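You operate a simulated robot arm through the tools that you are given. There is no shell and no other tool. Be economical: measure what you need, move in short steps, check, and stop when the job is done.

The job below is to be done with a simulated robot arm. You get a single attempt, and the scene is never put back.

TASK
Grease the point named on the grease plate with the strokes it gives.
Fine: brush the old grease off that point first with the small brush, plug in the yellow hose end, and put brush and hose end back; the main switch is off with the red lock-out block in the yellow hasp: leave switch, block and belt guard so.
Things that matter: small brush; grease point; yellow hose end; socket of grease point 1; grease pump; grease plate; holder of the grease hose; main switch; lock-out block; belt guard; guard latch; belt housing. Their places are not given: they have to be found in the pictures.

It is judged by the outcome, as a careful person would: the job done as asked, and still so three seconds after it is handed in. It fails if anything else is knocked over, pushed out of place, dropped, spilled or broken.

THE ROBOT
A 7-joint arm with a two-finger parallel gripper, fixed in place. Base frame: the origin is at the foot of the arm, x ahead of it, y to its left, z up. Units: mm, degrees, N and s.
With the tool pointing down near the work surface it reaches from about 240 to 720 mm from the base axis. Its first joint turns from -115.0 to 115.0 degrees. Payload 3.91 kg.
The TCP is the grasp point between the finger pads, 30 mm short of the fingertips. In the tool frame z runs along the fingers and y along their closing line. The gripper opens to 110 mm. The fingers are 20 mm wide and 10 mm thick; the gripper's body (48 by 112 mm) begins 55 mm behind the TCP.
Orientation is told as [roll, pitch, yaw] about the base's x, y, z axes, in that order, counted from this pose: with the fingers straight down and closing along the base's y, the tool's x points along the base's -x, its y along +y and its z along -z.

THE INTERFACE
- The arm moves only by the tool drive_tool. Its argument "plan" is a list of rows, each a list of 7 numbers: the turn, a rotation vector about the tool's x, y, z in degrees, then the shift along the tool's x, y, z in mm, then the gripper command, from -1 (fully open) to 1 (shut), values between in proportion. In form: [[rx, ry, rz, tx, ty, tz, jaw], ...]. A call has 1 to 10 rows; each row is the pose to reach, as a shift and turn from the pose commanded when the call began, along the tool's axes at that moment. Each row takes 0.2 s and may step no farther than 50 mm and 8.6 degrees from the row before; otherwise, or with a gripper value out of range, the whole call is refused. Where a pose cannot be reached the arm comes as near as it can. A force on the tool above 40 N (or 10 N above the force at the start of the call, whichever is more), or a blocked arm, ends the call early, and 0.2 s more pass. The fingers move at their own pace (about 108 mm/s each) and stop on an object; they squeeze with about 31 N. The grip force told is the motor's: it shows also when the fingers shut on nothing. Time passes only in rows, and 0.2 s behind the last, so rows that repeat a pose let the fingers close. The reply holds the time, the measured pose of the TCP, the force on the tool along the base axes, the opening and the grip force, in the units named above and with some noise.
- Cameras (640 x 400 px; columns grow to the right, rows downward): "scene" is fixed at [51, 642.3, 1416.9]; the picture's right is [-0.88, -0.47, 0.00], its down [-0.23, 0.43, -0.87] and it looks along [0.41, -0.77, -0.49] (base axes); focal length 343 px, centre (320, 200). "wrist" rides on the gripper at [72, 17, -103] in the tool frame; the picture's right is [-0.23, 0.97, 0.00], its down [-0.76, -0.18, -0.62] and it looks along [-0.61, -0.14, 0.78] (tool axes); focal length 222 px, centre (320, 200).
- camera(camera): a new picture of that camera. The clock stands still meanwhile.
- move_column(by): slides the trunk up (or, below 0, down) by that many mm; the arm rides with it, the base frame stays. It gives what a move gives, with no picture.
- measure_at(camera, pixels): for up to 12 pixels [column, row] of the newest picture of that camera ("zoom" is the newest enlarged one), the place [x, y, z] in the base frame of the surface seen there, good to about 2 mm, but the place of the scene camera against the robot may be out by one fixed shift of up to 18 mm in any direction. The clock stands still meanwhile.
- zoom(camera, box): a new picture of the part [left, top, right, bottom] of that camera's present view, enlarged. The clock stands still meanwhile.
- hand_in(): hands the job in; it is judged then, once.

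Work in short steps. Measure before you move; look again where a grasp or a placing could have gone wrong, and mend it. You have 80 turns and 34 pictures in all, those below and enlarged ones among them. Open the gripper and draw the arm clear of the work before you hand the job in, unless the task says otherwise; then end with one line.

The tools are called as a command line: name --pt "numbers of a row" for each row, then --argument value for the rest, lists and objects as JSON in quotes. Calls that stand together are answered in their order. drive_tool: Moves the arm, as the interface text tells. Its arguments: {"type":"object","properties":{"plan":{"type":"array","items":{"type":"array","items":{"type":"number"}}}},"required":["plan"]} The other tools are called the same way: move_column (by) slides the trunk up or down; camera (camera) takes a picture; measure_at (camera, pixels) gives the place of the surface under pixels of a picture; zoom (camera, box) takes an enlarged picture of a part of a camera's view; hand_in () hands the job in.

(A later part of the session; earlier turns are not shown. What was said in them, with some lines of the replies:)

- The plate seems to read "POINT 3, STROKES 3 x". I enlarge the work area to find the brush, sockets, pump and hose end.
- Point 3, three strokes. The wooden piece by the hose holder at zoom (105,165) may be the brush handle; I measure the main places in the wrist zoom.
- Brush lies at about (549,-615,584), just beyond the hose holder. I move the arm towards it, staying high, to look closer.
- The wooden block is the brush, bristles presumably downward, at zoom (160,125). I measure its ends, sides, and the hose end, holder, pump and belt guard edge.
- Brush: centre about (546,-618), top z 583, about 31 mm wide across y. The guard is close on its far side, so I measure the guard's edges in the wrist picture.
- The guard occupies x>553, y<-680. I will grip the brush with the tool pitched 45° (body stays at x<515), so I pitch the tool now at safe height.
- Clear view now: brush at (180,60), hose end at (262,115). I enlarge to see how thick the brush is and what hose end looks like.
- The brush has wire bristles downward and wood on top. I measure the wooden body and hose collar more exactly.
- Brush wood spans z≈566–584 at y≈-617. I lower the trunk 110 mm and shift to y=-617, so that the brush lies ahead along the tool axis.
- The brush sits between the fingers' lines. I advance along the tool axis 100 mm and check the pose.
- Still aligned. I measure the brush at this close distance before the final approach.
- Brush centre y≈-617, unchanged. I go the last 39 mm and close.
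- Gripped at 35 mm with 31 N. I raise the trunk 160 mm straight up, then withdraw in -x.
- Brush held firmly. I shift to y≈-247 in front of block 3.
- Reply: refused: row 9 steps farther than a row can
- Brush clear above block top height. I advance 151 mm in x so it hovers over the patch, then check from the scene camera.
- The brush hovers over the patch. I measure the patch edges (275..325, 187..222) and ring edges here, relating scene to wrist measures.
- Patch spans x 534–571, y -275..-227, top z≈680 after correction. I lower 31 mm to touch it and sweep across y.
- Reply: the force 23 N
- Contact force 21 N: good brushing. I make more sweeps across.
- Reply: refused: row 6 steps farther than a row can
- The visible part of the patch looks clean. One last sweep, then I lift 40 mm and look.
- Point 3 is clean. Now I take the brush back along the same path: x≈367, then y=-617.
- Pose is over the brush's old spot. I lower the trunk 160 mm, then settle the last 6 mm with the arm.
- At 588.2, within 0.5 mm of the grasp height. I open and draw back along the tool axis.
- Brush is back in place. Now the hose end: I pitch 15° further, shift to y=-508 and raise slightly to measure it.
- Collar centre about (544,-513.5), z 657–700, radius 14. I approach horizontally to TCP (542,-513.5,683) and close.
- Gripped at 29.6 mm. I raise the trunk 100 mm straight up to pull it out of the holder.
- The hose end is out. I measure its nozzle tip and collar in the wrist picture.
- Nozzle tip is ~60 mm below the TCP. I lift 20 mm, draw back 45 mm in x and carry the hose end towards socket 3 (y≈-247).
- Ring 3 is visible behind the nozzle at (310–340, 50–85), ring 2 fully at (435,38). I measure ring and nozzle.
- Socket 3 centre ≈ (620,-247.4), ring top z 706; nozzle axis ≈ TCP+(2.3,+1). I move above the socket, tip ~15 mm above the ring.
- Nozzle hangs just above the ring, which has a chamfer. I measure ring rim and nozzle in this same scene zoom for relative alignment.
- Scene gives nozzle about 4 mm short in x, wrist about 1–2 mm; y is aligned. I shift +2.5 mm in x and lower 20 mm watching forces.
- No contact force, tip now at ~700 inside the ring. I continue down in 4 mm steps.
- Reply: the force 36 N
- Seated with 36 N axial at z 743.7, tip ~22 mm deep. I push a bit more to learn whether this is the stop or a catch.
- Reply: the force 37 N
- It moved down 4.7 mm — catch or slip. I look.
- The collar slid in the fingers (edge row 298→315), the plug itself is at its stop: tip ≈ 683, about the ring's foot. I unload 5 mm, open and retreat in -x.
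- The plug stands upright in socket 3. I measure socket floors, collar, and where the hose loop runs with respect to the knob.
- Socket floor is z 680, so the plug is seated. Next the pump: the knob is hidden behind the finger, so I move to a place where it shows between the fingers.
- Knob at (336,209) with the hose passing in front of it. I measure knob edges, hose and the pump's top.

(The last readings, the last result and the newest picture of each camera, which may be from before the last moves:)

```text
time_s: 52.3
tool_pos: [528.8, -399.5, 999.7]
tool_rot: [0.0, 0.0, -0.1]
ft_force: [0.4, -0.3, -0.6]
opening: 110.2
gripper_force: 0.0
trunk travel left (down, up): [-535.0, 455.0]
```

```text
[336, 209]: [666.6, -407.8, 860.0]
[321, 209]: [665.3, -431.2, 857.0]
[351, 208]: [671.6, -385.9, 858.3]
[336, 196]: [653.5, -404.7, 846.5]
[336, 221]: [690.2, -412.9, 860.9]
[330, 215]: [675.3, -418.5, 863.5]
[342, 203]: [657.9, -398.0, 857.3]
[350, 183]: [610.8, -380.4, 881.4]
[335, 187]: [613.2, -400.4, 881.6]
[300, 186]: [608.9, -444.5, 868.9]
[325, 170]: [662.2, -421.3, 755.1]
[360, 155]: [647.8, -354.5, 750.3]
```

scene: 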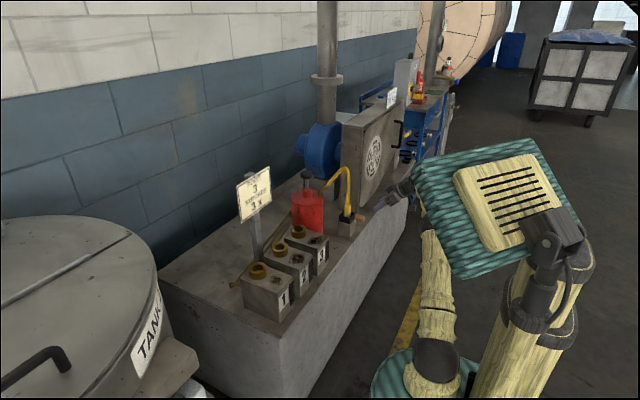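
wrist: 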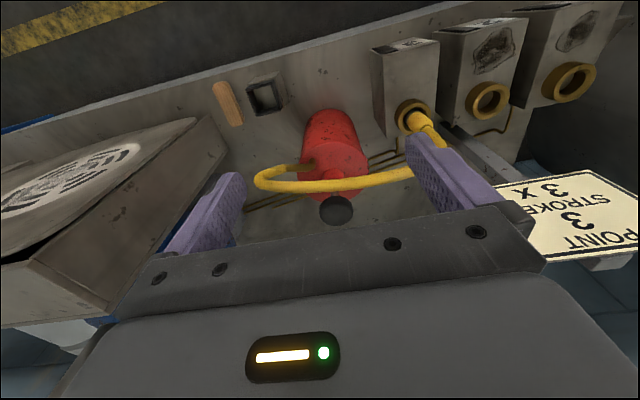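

Knob centre ≈ (670,-409), top z ≈ 863, hose clear at x≈612. I close the fingers and go above the knob, to press with the fingertips.

drive_tool --pt "0 0 0 -40 -3 0 1" --pt "0 0 0 -80 -6 0 1" --pt "0 0 0 -120 -9.5 0 1" --pt "0 0 0 -141 -9.5 0 1" --pt "0 0 0 -141 -9.5 40 1" --pt "0 0 0 -141 -9.5 80 1" --pt "0 0 0 -141 -9.5 80 1"

```text
time_s: 53.9
tool_pos: [628.3, -381.0, 907.4]
tool_rot: [0.0, -0.1, -0.1]
ft_force: [-1.1, 0.2, 0.4]
opening: 0.0
gripper_force: 30.9
out of reach, approached as far as the arm can: row 2, 3, 4, 5, 6, 7
trunk travel left (down, up): [-535.0, 455.0]
```

Out of reach with the tool straight down (stopped at 628,-381). I raise the trunk 150 mm, for a lower arm posture that may reach farther.

move_column --by 150

drive_tool --pt "0 0 0 20 0 0 1" --pt "0 0 0 20 0 40 1" --pt "0 0 0 20 0 80 1" --pt "0 0 0 20 0 110 1" --pt "0 0 0 0 -10 110 1" --pt "0 0 0 -20 -20 110 1" --pt "0 0 0 -41 -28 110 1" --pt "0 0 0 -41 -28 110 1"

```text
time_s: 55.7
tool_pos: [628.6, -381.6, 1058.2]
tool_rot: [-0.1, 0.0, -0.2]
ft_force: [-0.9, -0.3, 0.4]
opening: 0.0
gripper_force: 30.7
trunk travel left (down, up): [-685.0, 305.0]
```

```text
time_s: 57.5
tool_pos: [642.6, -394.8, 946.6]
tool_rot: [0.0, 0.1, -0.1]
ft_force: [0.7, 0.2, 0.2]
opening: 0.0
gripper_force: 31.2
out of reach, approached as far as the arm can: row 1, 2, 3, 4, 5, 6, 7, 8
trunk travel left (down, up): [-685.0, 305.0]
```

Reach grew to 754 mm; need 785. I raise the trunk another 150 mm and come down again.

move_column --by 150

drive_tool --pt "0 0 0 0 0 40 1" --pt "0 0 0 0 0 80 1" --pt "0 0 0 0 0 120 1" --pt "0 0 0 0 0 150 1" --pt "0 0 0 -14 -7 150 1" --pt "0 0 0 -27 -14 150 1" --pt "0 0 0 -27 -14 150 1"

```text
time_s: 59.2
tool_pos: [641.6, -392.7, 1095.9]
tool_rot: [0.0, 0.0, -0.1]
ft_force: [-0.8, -0.4, 0.4]
opening: 0.1
gripper_force: 30.4
trunk travel left (down, up): [-835.0, 155.0]
```

```text
time_s: 60.8
tool_pos: [637.9, -389.9, 947.5]
tool_rot: [0.0, -0.1, 0.0]
ft_force: [1.1, 0.1, 0.4]
opening: 0.1
gripper_force: 31.6
out of reach, approached as far as the arm can: row 4, 5, 6, 7
trunk travel left (down, up): [-835.0, 155.0]
```

That's past the optimum. I tilt the tool 25° towards -y (keeps the body clear of the hose plane x≈612), go up 75 mm and lower the trunk 75 mm.

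drive_tool --pt "6 0 0 10 0 -30 1" --pt "12 0 0 10 0 -60 1" --pt "18 0 0 10 0 -80 1" --pt "24 0 0 10 0 -80 1" --pt "25 0 0 10 0 -80 1" --pt "25 0 0 10 0 -80 1"

move_column --by -75

```text
time_s: 62.2
tool_pos: [678.0, -415.0, 1024.2]
tool_rot: [-25.0, 0.0, -0.1]
ft_force: [-0.3, 0.2, 0.2]
opening: 0.0
gripper_force: 30.6
out of reach, approached as far as the arm can: row 1, 2, 3, 4, 5, 6
trunk travel left (down, up): [-835.0, 155.0]
```

```text
time_s: 63.4
tool_pos: [678.9, -417.0, 949.6]
tool_rot: [-25.0, 0.1, -0.1]
ft_force: [0.1, -0.5, 0.0]
opening: 0.1
gripper_force: 30.9
trunk travel left (down, up): [-760.0, 230.0]
```

The commanded pose probably lies beyond the reached one (about 728,-451). I step the command back by (-58,+46,0) and see where the tool settles.

drive_tool --pt "0 0 0 20 14 -6.5 1" --pt "0 0 0 40 28 -13 1" --pt "0 0 0 57.8 41.7 -19.5 1" --pt "0 0 0 57.8 41.7 -19.5 1"

```text
time_s: 64.4
tool_pos: [682.6, -407.2, 947.6]
tool_rot: [-24.9, 0.1, -0.2]
ft_force: [-0.2, 0.1, 0.2]
opening: 0.0
gripper_force: 31.3
out of reach, approached as far as the arm can: row 1, 2, 3, 4
trunk travel left (down, up): [-760.0, 230.0]
```

Still beyond reach. I pull the command back further in small amounts.

drive_tool --pt "0 0 0 15 0 0 1" --pt "0 0 0 30 0 0 1" --pt "0 0 0 45 0 0 1" --pt "0 0 0 45 0 0 1"

```text
time_s: 65.4
tool_pos: [672.7, -424.9, 944.2]
tool_rot: [-24.9, 0.1, -0.1]
ft_force: [0.2, -0.8, 0.3]
opening: 0.1
gripper_force: 31.0
out of reach, approached as far as the arm can: row 1, 2, 3, 4
trunk travel left (down, up): [-760.0, 230.0]
```

From the shift of direction I infer the command is near (764,-483). I bring it to about (670,-405).

drive_tool --pt "0 0 0 31 23.4 -10.9 1" --pt "0 0 0 62 46.8 -21.8 1" --pt "0 0 0 94 70.3 -32.8 1" --pt "0 0 0 94 70.3 -32.8 1"

```text
time_s: 66.4
tool_pos: [683.7, -401.8, 935.6]
tool_rot: [-24.9, 0.2, -0.1]
ft_force: [0.2, 0.3, 0.4]
opening: 0.1
gripper_force: 31.4
out of reach, approached as far as the arm can: row 1, 2, 3, 4
trunk travel left (down, up): [-760.0, 230.0]
```

The arm seems stretched along a fixed radius (~794) with the command still outside. I pull the command radially inwards 70 mm and up 30 mm.

drive_tool --pt "0 0 0 20 6.6 -14 1" --pt "0 0 0 40 13.2 -28 1" --pt "0 0 0 60 19.9 -42.4 1" --pt "0 0 0 60 19.9 -42.4 1"

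```text
time_s: 67.4
tool_pos: [686.3, -398.7, 957.5]
tool_rot: [-24.9, 0.1, -0.1]
ft_force: [-0.7, -0.5, 0.4]
opening: 0.0
gripper_force: 30.9
out of reach, approached as far as the arm can: row 1, 2, 3, 4
trunk travel left (down, up): [-760.0, 230.0]
```

Still outside. I pull inward in 30 mm rows; the list of flagged rows will tell where the command re-enters reach.

drive_tool --pt "0 0 0 26 14 -6.5 1" --pt "0 0 0 52 28 -13 1" --pt "0 0 0 77 42 -19.6 1" --pt "0 0 0 103 56 -26 1" --pt "0 0 0 129 70 -32.6 1" --pt "0 0 0 155 84 -39 1" --pt "0 0 0 181 98 -45.7 1" --pt "0 0 0 206 112 -52 1" --pt "0 0 0 206 112 -52 1"

```text
time_s: 69.4
tool_pos: [691.9, -388.5, 952.4]
tool_rot: [-24.9, 0.2, -0.2]
ft_force: [0.0, 0.2, 0.0]
opening: 0.1
gripper_force: 31.3
out of reach, approached as far as the arm can: row 1, 2, 3, 4, 5, 6, 7, 8, 9
trunk travel left (down, up): [-760.0, 230.0]
```

The flags suggest the elbow is stuck stretched straight (a singular pose). I slide up 150 mm along the reach limit, then come down in a new call so that the elbow bends.

drive_tool --pt "0 0 0 0 -16.9 -36.2 1" --pt "0 0 0 0 -33.8 -72.5 1" --pt "0 0 0 0 -50.8 -108.7 1" --pt "0 0 0 0 -63.5 -136 1" --pt "0 0 0 0 -63.5 -136 1"

drive_tool --pt "0 0 0 0 12.7 27.2 1" --pt "0 0 0 3 25.4 54.4 1" --pt "0 0 0 8 38 81.5 1" --pt "0 0 0 12 44 95 1" --pt "0 0 0 12 44 95 1"

```text
time_s: 70.6
tool_pos: [687.0, -383.5, 1101.8]
tool_rot: [-24.9, 0.1, 0.0]
ft_force: [0.6, 0.7, 0.0]
opening: 0.0
gripper_force: 31.3
out of reach, approached as far as the arm can: row 4, 5
trunk travel left (down, up): [-760.0, 230.0]
```

```text
time_s: 71.8
tool_pos: [673.9, -384.9, 997.6]
tool_rot: [-24.9, 0.1, -0.1]
ft_force: [-1.1, -0.1, -0.2]
opening: 0.0
gripper_force: 31.1
trunk travel left (down, up): [-760.0, 230.0]
```

Unstuck, no flags at (674,-385,998). I tilt 15° more (40° total) to gain margin and centre over the knob, then lower the trunk 75 mm.

drive_tool --pt "5 0 0 2 0 0 1" --pt "10 0 0 4 -6 2.7 1" --pt "15 0 0 4 -11.4 5.3 1" --pt "15 0 0 4 -11.4 5.3 1"

move_column --by -75

zoom --camera "scene" --box '[240, 120, 380, 230]'

```text
time_s: 72.8
tool_pos: [669.2, -396.5, 999.1]
tool_rot: [-40.0, 0.1, -0.1]
ft_force: [-0.4, -0.3, -0.8]
opening: 0.1
gripper_force: 30.8
trunk travel left (down, up): [-760.0, 230.0]
```

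```text
time_s: 73.9
tool_pos: [669.4, -397.3, 923.9]
tool_rot: [-39.9, 0.0, 0.0]
ft_force: [0.8, -0.3, -0.1]
opening: 0.0
gripper_force: 30.5
trunk travel left (down, up): [-685.0, 305.0]
```

```text
3.64 times, centred on (310, 175) of scene
```

zoom: 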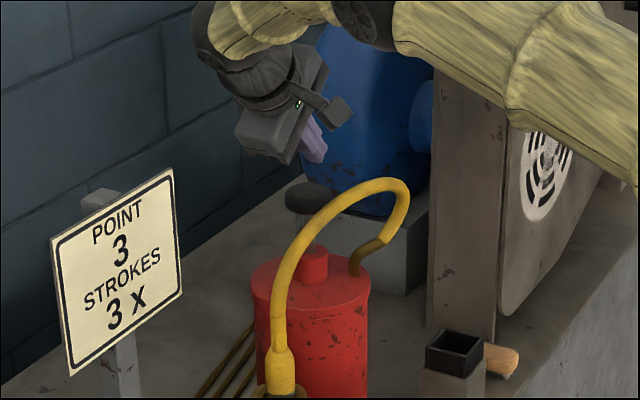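

Fingertips are above the knob and clear of hose and plate. I lower 60 mm in steps, force-guarded, to feel the knob.

drive_tool --pt "0 0 0 0 9.6 11.5 1" --pt "0 0 0 0 16.1 19.1 1" --pt "0 0 0 0 19.3 23 1" --pt "0 0 0 0 22.5 26.8 1" --pt "0 0 0 0 25.7 30.6 1" --pt "0 0 0 0 28.9 34.5 1" --pt "0 0 0 0 32.1 38.3 1" --pt "0 0 0 0 35.4 42.1 1" --pt "0 0 0 0 38.6 46 1" --pt "0 0 0 0 38.6 46 1"

```text
time_s: 76.1
tool_pos: [669.9, -396.8, 863.7]
tool_rot: [-40.1, -0.1, 0.0]
ft_force: [-0.1, 1.5, 8.3]
opening: 0.0
gripper_force: 30.8
trunk travel left (down, up): [-685.0, 305.0]
```

Light resistance of 8 N, the knob is going down. I continue until the stop.

drive_tool --pt "0 0 0 0 3.2 3.8 1" --pt "0 0 0 0 6.4 7.7 1" --pt "0 0 0 0 9.6 11.5 1" --pt "0 0 0 0 12.9 15.3 1" --pt "0 0 0 0 16.1 19.1 1" --pt "0 0 0 0 19.3 23 1" --pt "0 0 0 0 22.5 26.8 1" --pt "0 0 0 0 25.7 30.6 1"

```text
time_s: 77.0
tool_pos: [669.7, -396.9, 857.5]
tool_rot: [-40.7, -0.5, -0.1]
ft_force: [-9.7, 8.6, 18.4]
opening: 0.0
gripper_force: 31.3
trunk travel left (down, up): [-685.0, 305.0]
stopped in row 4: the force on the tool passed its limit (the readings are from after the stop); the commanded pose is now the measured one
```

Stop reached at about TCP z 857 (stroke ~34 mm). I lift 50 mm to let it return, then lower 30 mm to feel whether the knob came back.

drive_tool --pt "0 0 0 0 -6.4 -7.7 1" --pt "0 0 0 0 -16.1 -19.1 1" --pt "0 0 0 0 -25.7 -30.6 1" --pt "0 0 0 0 -32.1 -38.3 1" --pt "0 0 0 0 -32.1 -38.3 1" --pt "0 0 0 0 -32.1 -38.3 1" --pt "0 0 0 0 -22.5 -26.8 1" --pt "0 0 0 0 -19.3 -23 1" --pt "0 0 0 0 -16.1 -19.1 1" --pt "0 0 0 0 -12.9 -15.3 1"

```text
time_s: 79.2
tool_pos: [672.6, -397.8, 873.2]
tool_rot: [-40.5, -0.3, 0.2]
ft_force: [1.3, 1.9, 6.8]
opening: 0.0
gripper_force: 31.0
trunk travel left (down, up): [-685.0, 305.0]
```

6.8 N at z 873: it springs back. I finish the second stroke to the stop.

drive_tool --pt "0 0 0 0 3.2 3.8 1" --pt "0 0 0 0 6.4 7.7 1" --pt "0 0 0 0 9.6 11.5 1" --pt "0 0 0 0 11.3 13.4 1" --pt "0 0 0 0 12.9 15.3 1" --pt "0 0 0 0 14.5 17.2 1" --pt "0 0 0 0 16.1 19.1 1" --pt "0 0 0 0 17.7 21 1"

```text
time_s: 80.8
tool_pos: [672.9, -399.2, 857.8]
tool_rot: [-41.1, -0.8, 0.3]
ft_force: [-9.7, 9.8, 18.4]
opening: 0.0
gripper_force: 30.8
trunk travel left (down, up): [-685.0, 305.0]
stopped in row 8: the force on the tool passed its limit (the readings are from after the stop); the commanded pose is now the measured one
```

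Same stop height 857.8. Before counting, I check with a picture that it is the knob's end and nothing else touching.

zoom --camera "scene" --box '[260, 140, 360, 210]'

```text
5.71 times, centred on (310, 175) of scene
```

zoom: 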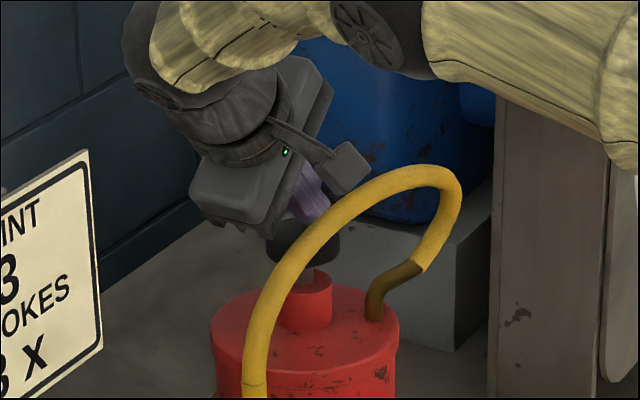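

The knob is nearly on its collar. I measure the gap between knob underside and collar, and the hose versus the camera housing.

measure_at --camera "zoom" --pixels '[[308, 262], [318, 266], [316, 272], [312, 278], [325, 255], [330, 240], [305, 300], [345, 165], [360, 182], [375, 185], [276, 248], [325, 275]]'

```text
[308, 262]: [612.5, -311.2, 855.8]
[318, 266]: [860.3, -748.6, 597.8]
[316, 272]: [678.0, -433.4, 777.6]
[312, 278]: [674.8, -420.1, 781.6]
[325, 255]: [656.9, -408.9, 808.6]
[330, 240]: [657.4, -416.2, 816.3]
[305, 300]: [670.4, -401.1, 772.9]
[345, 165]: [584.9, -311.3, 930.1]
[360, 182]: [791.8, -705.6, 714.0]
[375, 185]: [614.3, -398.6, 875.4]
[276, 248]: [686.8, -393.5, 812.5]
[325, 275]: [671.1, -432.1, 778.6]
```

It stops hard near its collar in both strokes (spring only ~8 N), hose clear of the camera housing. Now the third stroke: lift fully, then press to the stop.

drive_tool --pt "0 0 0 0 -9.6 -11.5 1" --pt "0 0 0 0 -19.3 -23 1" --pt "0 0 0 0 -30.5 -36.4 1" --pt "0 0 0 0 -30.5 -36.4 1" --pt "0 0 0 0 -30.5 -36.4 1" --pt "0 0 0 0 -20.9 -24.9 1" --pt "0 0 0 0 -11.3 -13.4 1" --pt "0 0 0 0 -4.8 -5.7 1"

drive_tool --pt "0 0 0 0 1.6 1.9 1" --pt "0 0 0 0 3.2 3.8 1" --pt "0 0 0 0 4.8 5.7 1" --pt "0 0 0 0 6.4 7.7 1" --pt "0 0 0 0 8 9.6 1" --pt "0 0 0 0 9.6 11.5 1" --pt "0 0 0 0 11.3 13.4 1"

```text
time_s: 82.7
tool_pos: [674.9, -398.5, 862.1]
tool_rot: [-40.8, -0.9, 0.3]
ft_force: [2.4, 2.9, 8.1]
opening: 0.1
gripper_force: 30.6
trunk travel left (down, up): [-685.0, 305.0]
```

```text
time_s: 83.9
tool_pos: [676.5, -399.2, 856.8]
tool_rot: [-41.3, -1.1, 0.4]
ft_force: [-10.0, 9.2, 18.2]
opening: 0.3
gripper_force: 30.9
trunk travel left (down, up): [-685.0, 305.0]
stopped in row 6: the force on the tool passed its limit (the readings are from after the stop); the commanded pose is now the measured one
```

Third stroke done. I raise the trunk 110 mm off the knob, then roll back upright while moving inwards to about (525,-250).

move_column --by 110

drive_tool --pt "-8.2 0 0 30 22.4 -19.7 1" --pt "-16.4 0 0 60 44.8 -39.4 1" --pt "-24.6 0 0 90 67.2 -59 1" --pt "-32.8 0 0 120 89.6 -78.7 1" --pt "-41 0 0 150 111.9 -98.3 1" --pt "-41 0 0 150 111.9 -98.3 1"

```text
time_s: 85.3
tool_pos: [676.7, -400.8, 962.9]
tool_rot: [-41.1, -0.8, 0.4]
ft_force: [1.1, 0.1, 0.2]
opening: 0.0
gripper_force: 31.0
trunk travel left (down, up): [-795.0, 195.0]
```

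```text
time_s: 86.7
tool_pos: [525.2, -252.5, 959.6]
tool_rot: [0.0, -0.9, 0.4]
ft_force: [0.5, 0.6, -0.3]
opening: 0.0
gripper_force: 31.2
trunk travel left (down, up): [-795.0, 195.0]
```

Upright at (525,-252). I pitch -59° with the fingers opening and rising 260 mm, then lower the trunk so the arm posture matches the earlier one.

drive_tool --pt "0 -7.4 0.4 0 1 -32 0.5" --pt "0 -14.8 0.4 0 2 -64 0" --pt "0 -22.2 0.4 0 2 -96 -0.09" --pt "0 -29.6 0.4 0 2 -128 -0.09" --pt "0 -37 0.4 0 2 -160 -0.09" --pt "0 -44.4 0.4 0 2 -192 -0.09" --pt "0 -51.8 0.4 0 2 -224 -0.09" --pt "0 -59.1 0.4 0 2 -256 -0.09" --pt "0 -59.1 0.4 0 2 -256 -0.09"

move_column --by -440

```text
time_s: 88.7
tool_pos: [521.2, -249.3, 1216.5]
tool_rot: [0.1, -60.1, -0.1]
ft_force: [0.4, 0.1, -0.4]
opening: 60.2
gripper_force: 0.0
trunk travel left (down, up): [-795.0, 195.0]
```

```text
refused: -440 is not a number from -400 to 400
```

All well; the column limit per call is 400 mm, so I lower in two calls.

move_column --by -400

move_column --by -76

```text
time_s: 92.6
tool_pos: [521.9, -249.5, 816.4]
tool_rot: [0.3, -60.0, -0.1]
ft_force: [0.8, 0.6, -0.4]
opening: 59.8
gripper_force: 0.0
trunk travel left (down, up): [-395.0, 595.0]
```

```text
time_s: 93.7
tool_pos: [521.6, -250.5, 739.7]
tool_rot: [0.1, -59.9, -0.1]
ft_force: [0.2, 0.8, -0.5]
opening: 60.0
gripper_force: 0.1
trunk travel left (down, up): [-319.0, 671.0]
```

At the earlier retreat pose. I advance 97 mm in x (and 3 mm up) onto the collar and close.

drive_tool --pt "0 0 0 -13 0 20 -0.09" --pt "0 0 0 -26 0 41 -0.09" --pt "0 0 0 -39 0 62 -0.09" --pt "0 0 0 -51 0 82.5 -0.09" --pt "0 0 0 -51 0 82.5 -0.09" --pt "0 0 0 -51 0 82.5 0.3" --pt "0 0 0 -51 0 82.5 0.6" --pt "0 0 0 -51 0 82.5 1" --pt "0 0 0 -51 0 82.5 1"

```text
time_s: 95.7
tool_pos: [618.4, -250.4, 744.4]
tool_rot: [0.1, -60.1, 0.0]
ft_force: [0.9, -1.2, 0.9]
opening: 29.4
gripper_force: 30.6
trunk travel left (down, up): [-319.0, 671.0]
```

Gripped at 29.4 mm. I pull it straight up 65 mm with the trunk, then retreat to x≈497.

move_column --by 65

drive_tool --pt "0 0 0 15 0 -26 1" --pt "0 0 0 30 0 -52 1" --pt "0 0 0 45 0 -78 1" --pt "0 0 0 60.5 0 -105 1" --pt "0 0 0 60.5 0 -105 1"

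```text
time_s: 96.7
tool_pos: [618.5, -249.2, 809.4]
tool_rot: [0.2, -60.0, -0.1]
ft_force: [0.3, 0.0, -1.1]
opening: 29.4
gripper_force: 31.3
trunk travel left (down, up): [-384.0, 606.0]
```

```text
time_s: 97.9
tool_pos: [496.1, -249.5, 809.0]
tool_rot: [0.2, -60.0, -0.1]
ft_force: [0.2, 0.4, -2.0]
opening: 29.5
gripper_force: 31.0
trunk travel left (down, up): [-384.0, 606.0]
```

Carrying it back to y=-513.4.

drive_tool --pt "0 0 0 0 -44 0 1" --pt "0 0 0 0 -88 0 1" --pt "0 0 0 0 -132 0 1" --pt "0 0 0 0 -176 0 1" --pt "0 0 0 0 -220 0 1" --pt "0 0 0 0 -264 0 1" --pt "0 0 0 -11 -264 19 1" --pt "0 0 0 -22 -264 38 1" --pt "0 0 0 -22 -264 38 1"

move_column --by -55

camera --camera "wrist"

```text
time_s: 99.9
tool_pos: [542.7, -514.7, 807.0]
tool_rot: [0.3, -60.1, -0.1]
ft_force: [-0.8, -0.4, -2.0]
opening: 29.0
gripper_force: 31.0
trunk travel left (down, up): [-384.0, 606.0]
```

```text
time_s: 100.9
tool_pos: [542.3, -515.1, 752.2]
tool_rot: [0.1, -59.9, -0.2]
ft_force: [0.3, 0.7, -1.6]
opening: 29.2
gripper_force: 30.9
trunk travel left (down, up): [-329.0, 661.0]
```

```text
0 pictures are left
```

wrist: 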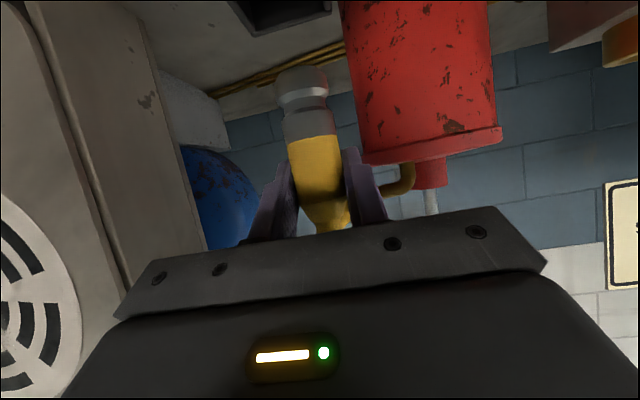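

The nozzle hangs straight; the holder opening is at (285,15). I measure holder rim and nozzle once more for alignment.

measure_at --camera "wrist" --pixels '[[258, 35], [322, 14], [238, 12], [285, 28], [330, 5], [245, 22], [301, 72], [278, 90], [326, 87], [303, 90], [307, 112], [310, 140]]'

measure_at --camera "wrist" --pixels '[[232, 2], [328, 12], [331, 2], [250, 34], [290, 24], [270, 12], [290, 4], [235, 6], [313, 4], [250, 4]]'

```text
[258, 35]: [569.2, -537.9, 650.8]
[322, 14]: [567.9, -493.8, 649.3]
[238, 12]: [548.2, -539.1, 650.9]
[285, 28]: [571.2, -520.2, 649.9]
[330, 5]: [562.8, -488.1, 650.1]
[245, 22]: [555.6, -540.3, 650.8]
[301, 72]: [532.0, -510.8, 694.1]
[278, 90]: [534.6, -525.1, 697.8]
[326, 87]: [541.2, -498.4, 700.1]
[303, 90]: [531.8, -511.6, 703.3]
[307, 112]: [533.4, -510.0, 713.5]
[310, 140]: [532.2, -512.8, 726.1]
```

```text
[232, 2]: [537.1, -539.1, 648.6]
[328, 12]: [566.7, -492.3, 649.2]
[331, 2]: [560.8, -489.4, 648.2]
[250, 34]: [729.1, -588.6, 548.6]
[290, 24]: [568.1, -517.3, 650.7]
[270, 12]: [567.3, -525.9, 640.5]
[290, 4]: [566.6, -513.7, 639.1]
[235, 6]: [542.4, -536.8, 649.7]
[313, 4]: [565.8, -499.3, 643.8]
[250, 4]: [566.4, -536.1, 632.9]
```

Holder centre ≈ (543.5,-514); nozzle ≈ (544.5,-512). I shift -1.5/-1 mm and lower 66 mm gently under force guard.

drive_tool --pt "0 0 0 0.75 -1 -1.3 1" --pt "0 0 0 18 -1 8.7 1" --pt "0 0 0 35.4 -1 18.7 1" --pt "0 0 0 46 -1 24.7 1" --pt "0 0 0 52.7 -1 28.7 1" --pt "0 0 0 55.3 -1 30.2 1" --pt "0 0 0 57 -1 31.2 1" --pt "0 0 0 58 -1 31.7 1" --pt "0 0 0 58 -1 31.7 1"

```text
time_s: 102.9
tool_pos: [540.0, -516.1, 686.6]
tool_rot: [0.2, -60.0, -0.1]
ft_force: [-0.2, -0.1, -0.8]
opening: 29.1
gripper_force: 31.0
trunk travel left (down, up): [-329.0, 661.0]
```

No contact yet at 686.6. I lower in 1 mm steps to feel the bottom.

drive_tool --pt "0 0 0 0.87 0 0.5 1" --pt "0 0 0 1.73 0 1 1" --pt "0 0 0 2.6 0 1.5 1" --pt "0 0 0 2.6 0 1.5 1"

```text
time_s: 103.9
tool_pos: [540.4, -515.2, 684.0]
tool_rot: [0.1, -60.0, 0.0]
ft_force: [-0.3, -0.3, -1.7]
opening: 29.2
gripper_force: 30.7
trunk travel left (down, up): [-329.0, 661.0]
```

drive_tool --pt "0 0 0 0.87 0 0.5 1" --pt "0 0 0 1.73 0 1 1" --pt "0 0 0 2.6 0 1.5 1" --pt "0 0 0 2.6 0 1.5 1"

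```text
time_s: 104.9
tool_pos: [539.9, -515.6, 684.0]
tool_rot: [-0.1, -60.3, 0.1]
ft_force: [2.2, -3.1, 18.4]
opening: 29.1
gripper_force: 30.8
trunk travel left (down, up): [-329.0, 661.0]
```

Bottom reached at 684.0 (originally 684.3). I unload, open and retreat in -x.

drive_tool --pt "0 0 0 -1 0 -0.6 1" --pt "0 0 0 -1.9 0 -1.1 1" --pt "0 0 0 -1.9 0 -1.1 0.2" --pt "0 0 0 -1.9 0 -1.1 -0.09" --pt "0 0 0 -1.9 0 -1.1 -0.09" --pt "0 0 0 8 0 -18 -0.09" --pt "0 0 0 25 0 -47 -0.09" --pt "0 0 0 45 0 -82 -0.09" --pt "0 0 0 60 0 -108 -0.09"

measure_at --camera "wrist" --pixels '[[310, 140]]'

```text
time_s: 106.9
tool_pos: [416.4, -514.4, 683.2]
tool_rot: [0.1, -59.9, -0.1]
ft_force: [0.2, 0.9, -0.5]
opening: 60.2
gripper_force: 0.0
trunk travel left (down, up): [-329.0, 661.0]
```

```text
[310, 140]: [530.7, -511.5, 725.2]
```

Released without force. I raise the trunk 200 mm to stand clear of the work, with the gripper open.

move_column --by 200

drive_tool --pt "0 0 0 15 0 -26 -0.6" --pt "0 0 0 25 0 -43 -1" --pt "0 0 0 25 0 -43 -1" --pt "0 0 0 25 0 -43 -1"

```text
time_s: 109.1
tool_pos: [416.1, -515.1, 882.3]
tool_rot: [0.3, -60.0, -0.1]
ft_force: [-0.1, 0.3, 1.1]
opening: 60.0
gripper_force: 0.0
trunk travel left (down, up): [-529.0, 461.0]
```

```text
time_s: 110.1
tool_pos: [367.5, -514.8, 882.6]
tool_rot: [0.2, -60.0, -0.1]
ft_force: [0.4, 0.6, 0.5]
opening: 109.9
gripper_force: 0.2
trunk travel left (down, up): [-529.0, 461.0]
```

The arm is clear, the gripper is open, and brush and hose end are back. I hand in.

hand_in

```text
The job is handed in.
```

I brushed point 3 clean, plugged in the yellow hose end, gave three full pump strokes, and put the brush and hose end back. I left the switch, lock-out block and belt guard alone. I had no pictures left to see the hose end in its holder, but it bottomed at its original height.
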